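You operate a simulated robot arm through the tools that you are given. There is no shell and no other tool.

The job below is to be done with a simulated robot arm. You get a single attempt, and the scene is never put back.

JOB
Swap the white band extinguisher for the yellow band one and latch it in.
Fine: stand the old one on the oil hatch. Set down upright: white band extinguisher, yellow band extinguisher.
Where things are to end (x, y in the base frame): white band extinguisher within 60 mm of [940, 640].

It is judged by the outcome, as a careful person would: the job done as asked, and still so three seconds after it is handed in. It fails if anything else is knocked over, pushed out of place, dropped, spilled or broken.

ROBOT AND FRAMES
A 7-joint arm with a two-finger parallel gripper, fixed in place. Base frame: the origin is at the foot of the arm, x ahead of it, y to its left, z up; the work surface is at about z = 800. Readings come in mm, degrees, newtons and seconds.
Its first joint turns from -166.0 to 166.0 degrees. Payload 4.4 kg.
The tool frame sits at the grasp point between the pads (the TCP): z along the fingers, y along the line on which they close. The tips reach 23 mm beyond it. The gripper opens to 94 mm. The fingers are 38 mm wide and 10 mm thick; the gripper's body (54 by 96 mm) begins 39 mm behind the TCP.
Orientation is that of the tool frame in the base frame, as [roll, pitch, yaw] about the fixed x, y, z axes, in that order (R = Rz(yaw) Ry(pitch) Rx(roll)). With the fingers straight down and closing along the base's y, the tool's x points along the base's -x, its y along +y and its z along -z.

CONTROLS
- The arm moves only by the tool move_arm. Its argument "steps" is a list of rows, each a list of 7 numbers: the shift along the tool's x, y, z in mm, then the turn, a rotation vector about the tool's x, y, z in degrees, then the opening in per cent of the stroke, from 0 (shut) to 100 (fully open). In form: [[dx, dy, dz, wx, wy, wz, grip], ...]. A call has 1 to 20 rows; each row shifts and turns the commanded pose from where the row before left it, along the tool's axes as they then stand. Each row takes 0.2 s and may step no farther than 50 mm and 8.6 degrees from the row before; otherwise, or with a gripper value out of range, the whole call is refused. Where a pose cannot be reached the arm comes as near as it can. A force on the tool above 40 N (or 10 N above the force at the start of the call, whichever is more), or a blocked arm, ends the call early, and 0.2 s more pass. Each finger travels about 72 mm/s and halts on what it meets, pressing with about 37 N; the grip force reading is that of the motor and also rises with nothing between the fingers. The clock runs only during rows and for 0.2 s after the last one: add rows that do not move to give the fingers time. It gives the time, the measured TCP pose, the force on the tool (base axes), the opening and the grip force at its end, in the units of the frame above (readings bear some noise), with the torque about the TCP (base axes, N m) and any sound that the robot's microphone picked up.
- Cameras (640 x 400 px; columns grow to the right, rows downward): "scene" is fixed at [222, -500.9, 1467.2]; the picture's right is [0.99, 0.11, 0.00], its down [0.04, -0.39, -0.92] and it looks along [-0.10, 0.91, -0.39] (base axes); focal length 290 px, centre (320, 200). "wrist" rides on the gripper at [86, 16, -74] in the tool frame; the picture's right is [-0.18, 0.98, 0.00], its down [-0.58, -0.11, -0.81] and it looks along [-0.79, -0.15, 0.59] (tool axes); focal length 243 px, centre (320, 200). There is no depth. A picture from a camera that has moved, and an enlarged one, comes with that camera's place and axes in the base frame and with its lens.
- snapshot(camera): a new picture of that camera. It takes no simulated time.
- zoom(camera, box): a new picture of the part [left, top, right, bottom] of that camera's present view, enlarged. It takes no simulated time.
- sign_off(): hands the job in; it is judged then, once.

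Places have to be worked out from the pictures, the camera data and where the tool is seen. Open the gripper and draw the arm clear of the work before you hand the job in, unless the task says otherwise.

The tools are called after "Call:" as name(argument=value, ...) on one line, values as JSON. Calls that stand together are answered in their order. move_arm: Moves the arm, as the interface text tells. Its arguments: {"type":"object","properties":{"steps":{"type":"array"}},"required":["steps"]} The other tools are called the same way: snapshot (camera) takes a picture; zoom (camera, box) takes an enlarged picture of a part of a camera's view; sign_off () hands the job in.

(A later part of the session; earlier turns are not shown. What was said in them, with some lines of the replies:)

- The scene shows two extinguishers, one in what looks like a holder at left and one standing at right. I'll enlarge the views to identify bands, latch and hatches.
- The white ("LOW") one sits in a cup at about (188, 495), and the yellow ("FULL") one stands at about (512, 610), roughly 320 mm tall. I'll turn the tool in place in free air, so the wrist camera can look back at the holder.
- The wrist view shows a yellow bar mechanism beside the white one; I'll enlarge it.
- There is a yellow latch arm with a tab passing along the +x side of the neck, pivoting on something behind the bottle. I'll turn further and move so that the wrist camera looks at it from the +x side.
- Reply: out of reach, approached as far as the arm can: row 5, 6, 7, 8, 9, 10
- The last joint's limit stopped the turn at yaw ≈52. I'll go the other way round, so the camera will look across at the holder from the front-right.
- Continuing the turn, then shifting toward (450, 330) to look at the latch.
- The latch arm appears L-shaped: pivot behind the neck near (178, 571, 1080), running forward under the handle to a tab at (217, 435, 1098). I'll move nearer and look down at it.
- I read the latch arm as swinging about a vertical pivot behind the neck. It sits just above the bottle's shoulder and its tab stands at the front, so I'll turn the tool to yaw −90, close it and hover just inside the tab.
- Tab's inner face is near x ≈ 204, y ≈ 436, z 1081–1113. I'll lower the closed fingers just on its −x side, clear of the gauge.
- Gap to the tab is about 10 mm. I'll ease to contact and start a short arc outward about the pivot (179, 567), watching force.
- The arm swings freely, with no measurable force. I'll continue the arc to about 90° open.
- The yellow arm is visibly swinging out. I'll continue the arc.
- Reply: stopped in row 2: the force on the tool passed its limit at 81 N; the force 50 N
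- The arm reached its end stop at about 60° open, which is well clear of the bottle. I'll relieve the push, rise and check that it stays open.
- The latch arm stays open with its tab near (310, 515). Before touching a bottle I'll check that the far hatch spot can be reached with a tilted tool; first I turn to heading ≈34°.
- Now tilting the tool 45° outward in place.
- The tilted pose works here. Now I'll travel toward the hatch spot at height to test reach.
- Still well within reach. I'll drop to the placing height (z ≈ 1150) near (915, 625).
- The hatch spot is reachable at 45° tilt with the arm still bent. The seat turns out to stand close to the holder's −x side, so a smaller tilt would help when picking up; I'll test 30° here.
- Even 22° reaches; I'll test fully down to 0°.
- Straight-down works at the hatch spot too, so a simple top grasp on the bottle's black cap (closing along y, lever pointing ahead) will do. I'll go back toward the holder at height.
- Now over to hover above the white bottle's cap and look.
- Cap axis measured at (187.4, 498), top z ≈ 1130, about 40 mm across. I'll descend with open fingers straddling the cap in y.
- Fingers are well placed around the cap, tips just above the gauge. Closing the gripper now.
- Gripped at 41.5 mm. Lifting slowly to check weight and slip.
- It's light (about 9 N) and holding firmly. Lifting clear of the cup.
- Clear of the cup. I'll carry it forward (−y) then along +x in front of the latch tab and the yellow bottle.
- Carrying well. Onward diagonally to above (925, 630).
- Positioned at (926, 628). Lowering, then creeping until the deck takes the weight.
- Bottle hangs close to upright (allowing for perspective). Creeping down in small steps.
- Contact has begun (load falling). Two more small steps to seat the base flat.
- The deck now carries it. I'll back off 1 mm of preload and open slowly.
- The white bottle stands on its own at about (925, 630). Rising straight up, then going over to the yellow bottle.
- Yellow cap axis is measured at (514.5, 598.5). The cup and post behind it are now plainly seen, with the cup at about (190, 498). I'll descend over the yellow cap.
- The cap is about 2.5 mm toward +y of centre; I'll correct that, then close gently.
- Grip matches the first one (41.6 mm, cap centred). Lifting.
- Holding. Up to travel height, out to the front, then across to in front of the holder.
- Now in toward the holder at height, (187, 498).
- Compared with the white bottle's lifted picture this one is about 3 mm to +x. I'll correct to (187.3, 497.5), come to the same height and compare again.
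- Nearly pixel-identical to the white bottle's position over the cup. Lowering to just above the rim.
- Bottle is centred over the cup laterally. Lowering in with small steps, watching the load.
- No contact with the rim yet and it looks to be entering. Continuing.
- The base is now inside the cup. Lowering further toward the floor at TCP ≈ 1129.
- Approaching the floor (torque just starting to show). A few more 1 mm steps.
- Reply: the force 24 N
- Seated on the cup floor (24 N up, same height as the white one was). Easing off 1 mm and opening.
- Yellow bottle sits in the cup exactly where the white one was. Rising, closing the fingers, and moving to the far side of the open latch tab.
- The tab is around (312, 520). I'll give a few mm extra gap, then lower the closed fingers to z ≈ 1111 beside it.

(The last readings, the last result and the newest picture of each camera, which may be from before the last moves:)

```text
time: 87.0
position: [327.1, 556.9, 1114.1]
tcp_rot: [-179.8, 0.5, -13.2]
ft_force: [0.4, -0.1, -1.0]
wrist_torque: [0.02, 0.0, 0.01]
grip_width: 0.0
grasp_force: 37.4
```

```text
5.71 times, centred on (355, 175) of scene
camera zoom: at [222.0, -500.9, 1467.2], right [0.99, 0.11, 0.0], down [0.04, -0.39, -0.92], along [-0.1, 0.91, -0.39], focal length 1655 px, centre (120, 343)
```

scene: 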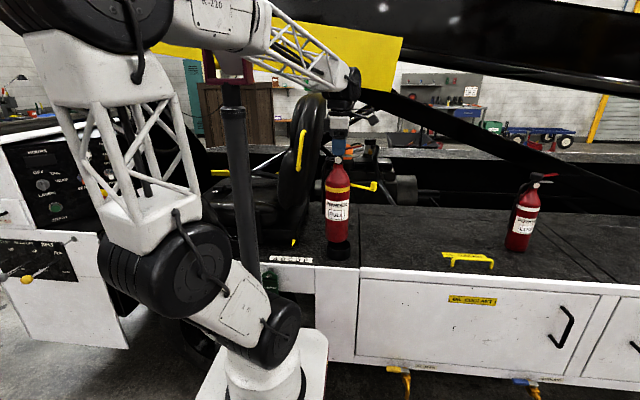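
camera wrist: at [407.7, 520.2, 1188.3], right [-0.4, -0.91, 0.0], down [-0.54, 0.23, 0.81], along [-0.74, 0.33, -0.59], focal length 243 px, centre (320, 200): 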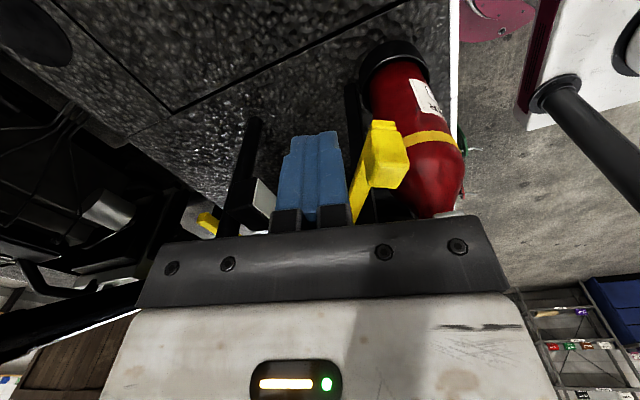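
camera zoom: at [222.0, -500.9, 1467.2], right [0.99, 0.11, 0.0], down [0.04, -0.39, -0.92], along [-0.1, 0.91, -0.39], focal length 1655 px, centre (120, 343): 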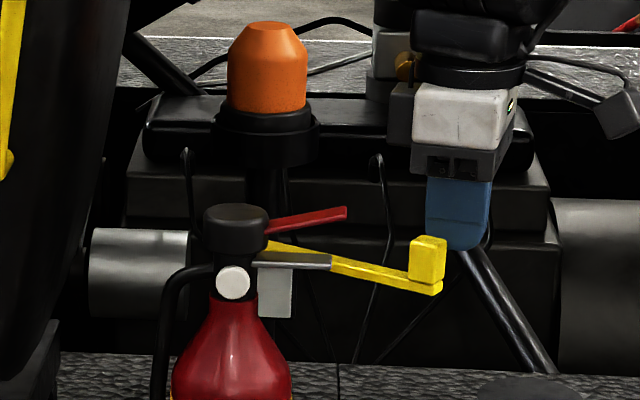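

Gap about 12 mm. I'll shift slightly inward radially and swing the arm back clockwise about the pivot.

Call:
move_arm(steps=[[-5, 0, 2, 0, 0, 0, 0], [1.7, 14.9, 0, 0, 0, 6, 0], [1.7, 14.9, 0, 0, 0, 6, 0], [1.7, 14.9, 0, 0, 0, 6, 0], [1.7, 14.9, 0, 0, 0, 6, 0]])

Call:
snapshot(camera="wrist")

Call:
zoom(camera="scene", box=[310, 140, 400, 210])

```text
time: 88.2
position: [304.3, 500.6, 1112.4]
tcp_rot: [-180.0, 0.5, -37.2]
ft_force: [-0.4, -0.2, 0.2]
wrist_torque: [0.01, 0.01, 0.01]
grip_width: 0.0
grasp_force: 36.8
```

```text
taken
camera wrist: at [363.1, 433.6, 1186.4], right [-0.74, -0.67, 0.0], down [-0.39, 0.43, 0.81], along [-0.54, 0.6, -0.58], focal length 243 px, centre (320, 200)
```

wrist: 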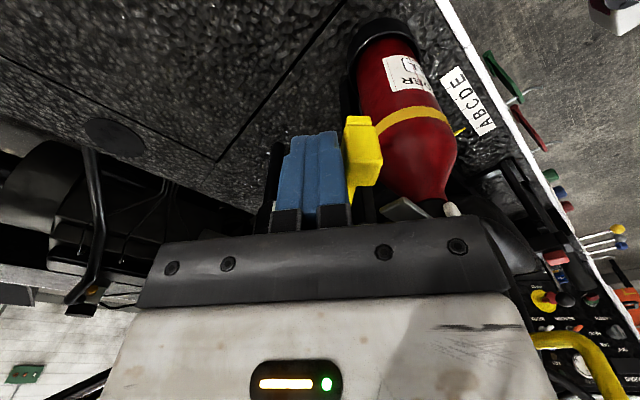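

```text
5.71 times, centred on (355, 175) of scene
camera zoom: at [222.0, -500.9, 1467.2], right [0.99, 0.11, 0.0], down [0.04, -0.39, -0.92], along [-0.1, 0.91, -0.39], focal length 1655 px, centre (120, 343)
```

zoom: 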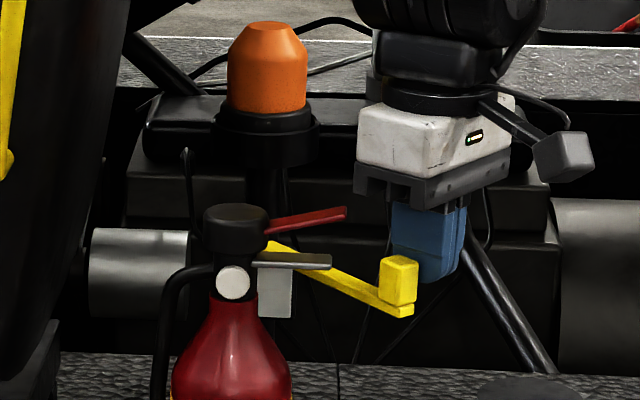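

The arm is swinging back with the fingers. Continuing in the same arc.

Call:
move_arm(steps=[[1.7, 14.9, 0, 0, 0, 6, 0], [1.7, 14.9, 0, 0, 0, 6, 0], [1.7, 14.9, 0, 0, 0, 6, 0], [1.7, 14.9, 0, 0, 0, 6, 0]])

Call:
snapshot(camera="wrist")

Call:
zoom(camera="scene", box=[310, 140, 400, 210])

```text
time: 89.2
position: [266.5, 453.1, 1111.0]
tcp_rot: [179.9, 0.4, -61.3]
ft_force: [0.3, 0.9, 0.1]
wrist_torque: [0.0, -0.04, -0.01]
grip_width: 0.0
grasp_force: 36.8
```

```text
taken
camera wrist: at [294.4, 368.6, 1185.5], right [-0.95, -0.31, 0.0], down [-0.18, 0.56, 0.81], along [-0.25, 0.77, -0.59], focal length 243 px, centre (320, 200)
```

wrist: 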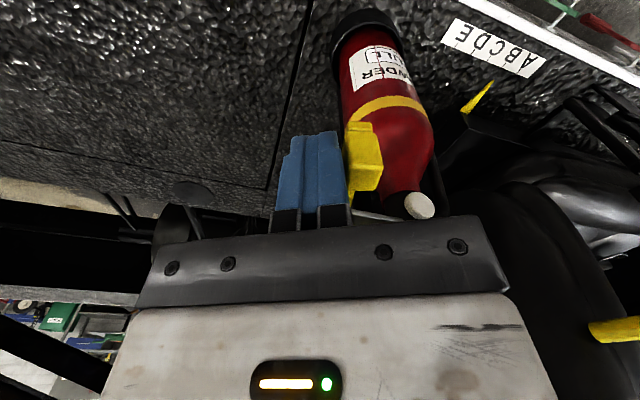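

```text
5.71 times, centred on (355, 175) of scene
camera zoom: at [222.0, -500.9, 1467.2], right [0.99, 0.11, 0.0], down [0.04, -0.39, -0.92], along [-0.1, 0.91, -0.39], focal length 1655 px, centre (120, 343)
```

zoom: 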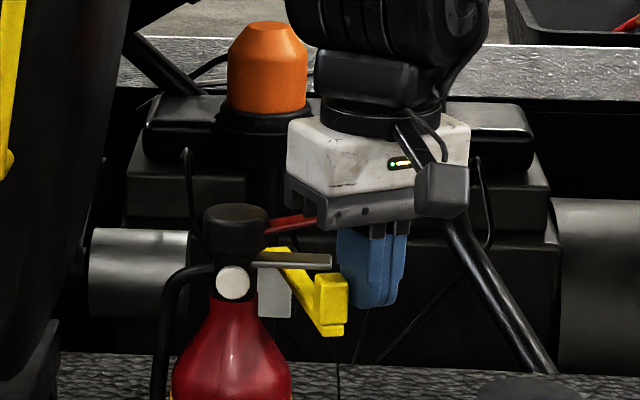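

Good. Now finer 3° steps with the tool raised 4 mm, watching for the closing stop or a click.

Call:
move_arm(steps=[[1.06, 7.4, -4, 0, 0, 3, 0], [1.06, 7.4, 0, 0, 0, 3, 0], [1.06, 7.4, 0, 0, 0, 3, 0]])

Call:
zoom(camera="scene", box=[310, 140, 400, 210])

Call:
snapshot(camera="wrist")

```text
time: 90.0
position: [247.1, 442.5, 1114.3]
tcp_rot: [179.7, 0.4, -70.1]
ft_force: [-0.2, -0.5, 0.8]
wrist_torque: [-0.03, -0.02, -0.02]
grip_width: 0.1
grasp_force: 36.9
```

```text
5.71 times, centred on (355, 175) of scene
camera zoom: at [222.0, -500.9, 1467.2], right [0.99, 0.11, 0.0], down [0.04, -0.39, -0.92], along [-0.1, 0.91, -0.39], focal length 1655 px, centre (120, 343)
```

zoom: 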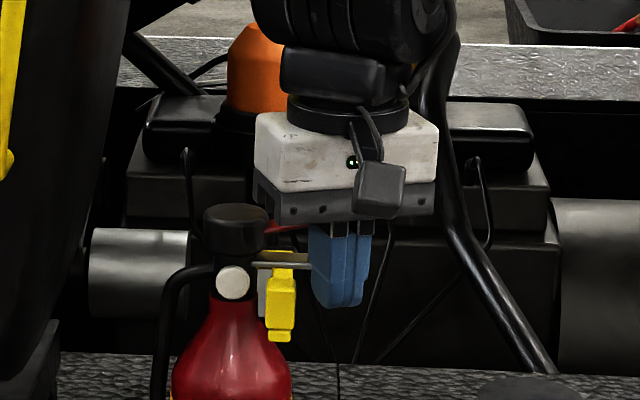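

```text
taken
camera wrist: at [261.7, 354.4, 1189.3], right [-0.99, -0.16, 0.0], down [-0.09, 0.58, 0.81], along [-0.13, 0.8, -0.59], focal length 243 px, centre (320, 200)
```

wrist: 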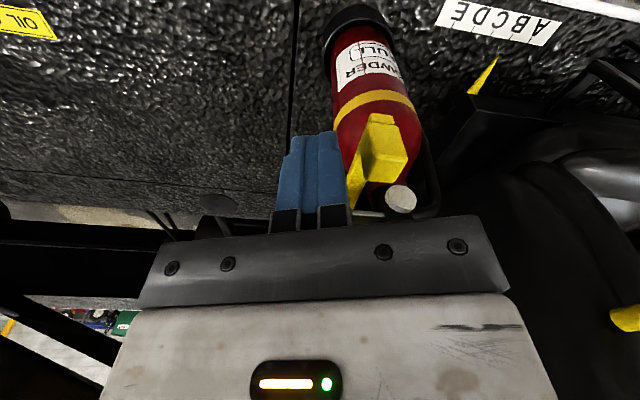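

The tab snapped ahead of the fingers into exactly its original closed position. I'll follow with a gentle push to make sure it is fully home.

Call:
move_arm(steps=[[0.5, 5, 0, 0, 0, 2, 0], [0.3, 3, 0, 0, 0, 1, 0], [0, 0, 0, 0, 0, 0, 0]])

Call:
zoom(camera="scene", box=[320, 160, 365, 200])

Call:
zoom(camera="wrist", box=[250, 80, 450, 230])

```text
time: 90.8
position: [241.4, 439.2, 1116.2]
tcp_rot: [179.8, 0.4, -73.2]
ft_force: [-0.2, 0.2, 1.5]
wrist_torque: [0.0, 0.0, 0.02]
grip_width: 0.0
grasp_force: 37.6
```

```text
10.00 times, centred on (342, 180) of scene
camera zoom: at [222.0, -500.9, 1467.2], right [0.99, 0.11, 0.0], down [0.04, -0.39, -0.92], along [-0.1, 0.91, -0.39], focal length 2896 px, centre (95, 400)
```

zoom: 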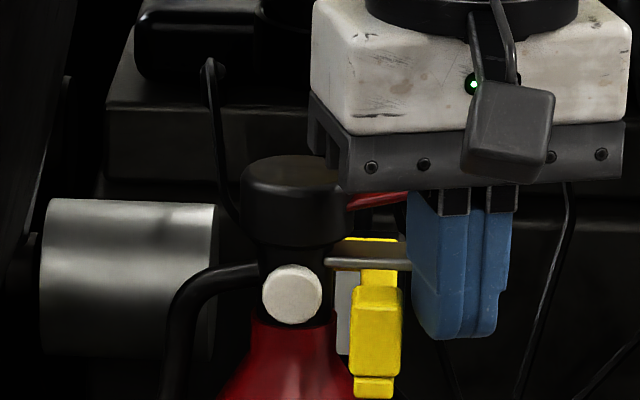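

```text
2.67 times, centred on (350, 155) of wrist
camera zoom: at [250.1, 350.5, 1190.2], right [-0.99, -0.11, 0.01], down [-0.06, 0.58, 0.81], along [-0.09, 0.81, -0.59], focal length 647 px, centre (240, 320)
```

zoom: 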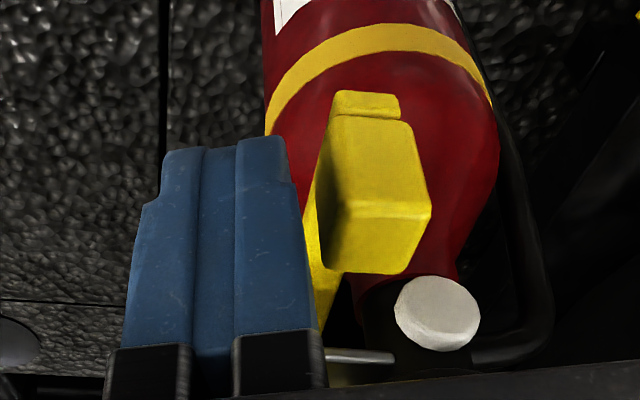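

Tab is pixel-for-pixel in its original latched place. One more light nudge to check it's against its stop.

Call:
move_arm(steps=[[0.2, 2.5, 0, 0, 0, 0, 0], [0, 0, 0, 0, 0, 0, 0]])

Call:
move_arm(steps=[[0.2, 1.5, 0, 0, 0, 0, 0], [0, 0, 0, 0, 0, 0, 0]])

```text
time: 91.3
position: [238.7, 438.9, 1116.2]
tcp_rot: [179.8, 0.3, -73.2]
ft_force: [0.6, 0.0, 0.2]
wrist_torque: [-0.04, 0.01, 0.01]
grip_width: 0.0
grasp_force: 36.9
```

```text
time: 92.0
position: [235.8, 436.5, 1115.4]
tcp_rot: [179.7, 0.3, -73.3]
ft_force: [-0.6, 0.4, -0.4]
wrist_torque: [-0.01, 0.0, 0.03]
grip_width: 0.0
grasp_force: 37.0
```

Call:
move_arm(steps=[[0.2, 1.5, 0, 0, 0, 0, 0], [0, 0, 0, 0, 0, 0, 0]])

Call:
move_arm(steps=[[0.2, 1.5, 0, 0, 0, 0, 0], [0, 0, 0, 0, 0, 0, 0]])

Call:
zoom(camera="scene", box=[320, 160, 365, 200])

```text
time: 92.5
position: [235.0, 437.0, 1115.3]
tcp_rot: [179.7, 0.4, -73.2]
ft_force: [15.9, 10.8, 1.5]
wrist_torque: [0.24, -0.32, -0.4]
grip_width: 0.0
grasp_force: 37.5
```

```text
time: 93.2
position: [235.4, 435.4, 1117.0]
tcp_rot: [179.8, 0.4, -73.2]
ft_force: [37.3, 13.8, 0.4]
wrist_torque: [0.34, -0.84, -0.69]
grip_width: 0.3
grasp_force: 37.0
```

```text
10.00 times, centred on (342, 180) of scene
camera zoom: at [222.0, -500.9, 1467.2], right [0.99, 0.11, 0.0], down [0.04, -0.39, -0.92], along [-0.1, 0.91, -0.39], focal length 2896 px, centre (95, 400)
```

zoom: 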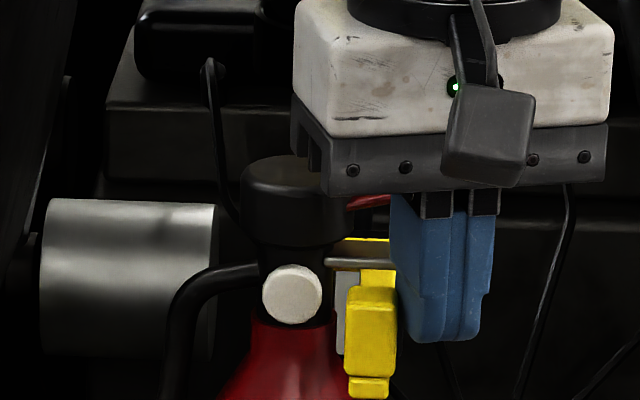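

The latch arm is hard against its stop (about 40 N). Backing off, withdrawing outward and rising clear.

Call:
move_arm(steps=[[0, -5, 0, 0, 0, 0, 0], [3, -10, 0, 0, 0, 0, 0], [5, -5, -20, 0, 0, 0, 0], [0, 0, -40, 0, 0, 0, 0], [0, 0, -45, 0, 0, 0, 30], [0, 0, -45, 0, 0, 0, 70], [30, -20, -20, 0, 0, 0, 100], [35, -25, 0, 0, 0, 0, 100], [35, -25, 0, 0, 0, 0, 100], [0, 0, 0, 0, 0, 0, 100]])

Call:
snapshot(camera="scene")

Call:
snapshot(camera="wrist")

Call:
zoom(camera="scene", box=[310, 150, 400, 270])

Call:
zoom(camera="scene", box=[460, 150, 600, 270])

```text
time: 95.3
position: [353.8, 358.4, 1284.9]
tcp_rot: [179.9, 0.5, -73.1]
ft_force: [-1.1, 0.1, -0.2]
wrist_torque: [-0.02, 0.0, 0.0]
grip_width: 94.1
grasp_force: 0.0
```

```text
taken
```

scene: 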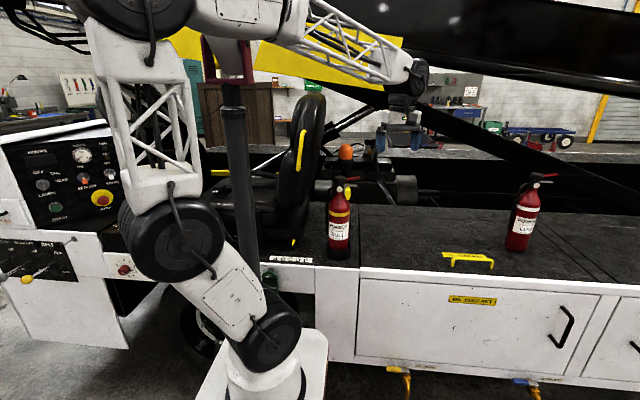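

```text
taken
camera wrist: at [362.7, 268.7, 1360.1], right [-0.99, -0.11, 0.01], down [-0.06, 0.58, 0.81], along [-0.09, 0.81, -0.59], focal length 243 px, centre (320, 200)
```

wrist: 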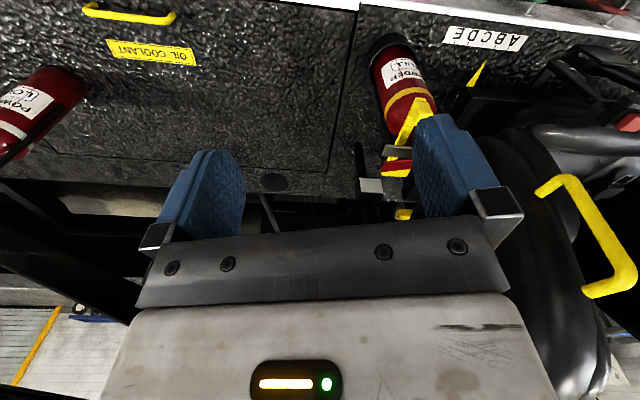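

```text
3.33 times, centred on (355, 210) of scene
camera zoom: at [222.0, -500.9, 1467.2], right [0.99, 0.11, 0.0], down [0.04, -0.39, -0.92], along [-0.1, 0.91, -0.39], focal length 966 px, centre (203, 167)
```

zoom: 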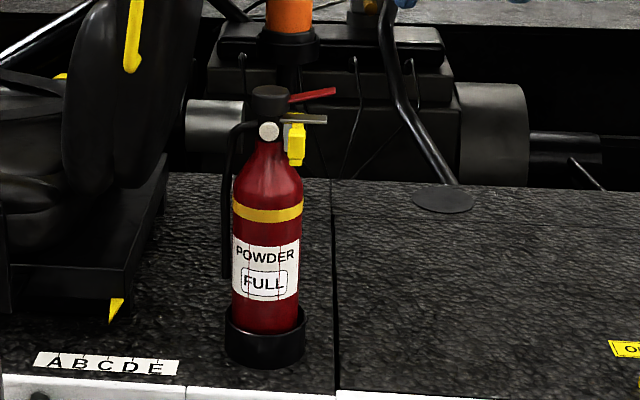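

```text
3.33 times, centred on (530, 210) of scene
camera zoom: at [222.0, -500.9, 1467.2], right [0.99, 0.11, 0.0], down [0.04, -0.39, -0.92], along [-0.1, 0.91, -0.39], focal length 966 px, centre (-380, 167)
```

zoom: 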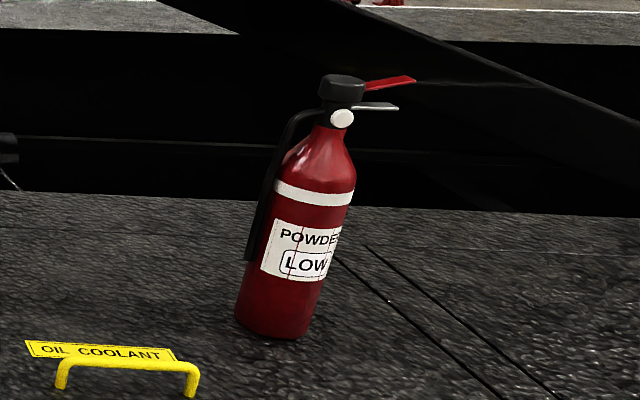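

Final pictures show the white bottle upright on the oil hatch at about (926, 630). The yellow bottle is upright in the cup with the latch arm back at its closed stop. The gripper is open and clear of the work, so I'm handing in.

Call:
sign_off()

```text
The job is handed in.
```

The swap is done and handed in. The yellow band extinguisher is latched in the holder, and the white band one stands on the oil hatch.

- **White band extinguisher:** it stands upright at about (926, 630), roughly 17 mm from the target at [940, 640].
- **Yellow band extinguisher:** it is upright in the holder cup, at the same spot and height as the old one was.
- **Latch:** I swung the arm open about 60° until it hit its end stop, which pushed back with 81 N. On the way back it snapped shut by itself into its original position. A push of about 40 N showed it firm against its stop.
- **Arm:** the gripper is open and clear of the work, and the final pictures show nothing else knocked over or moved.
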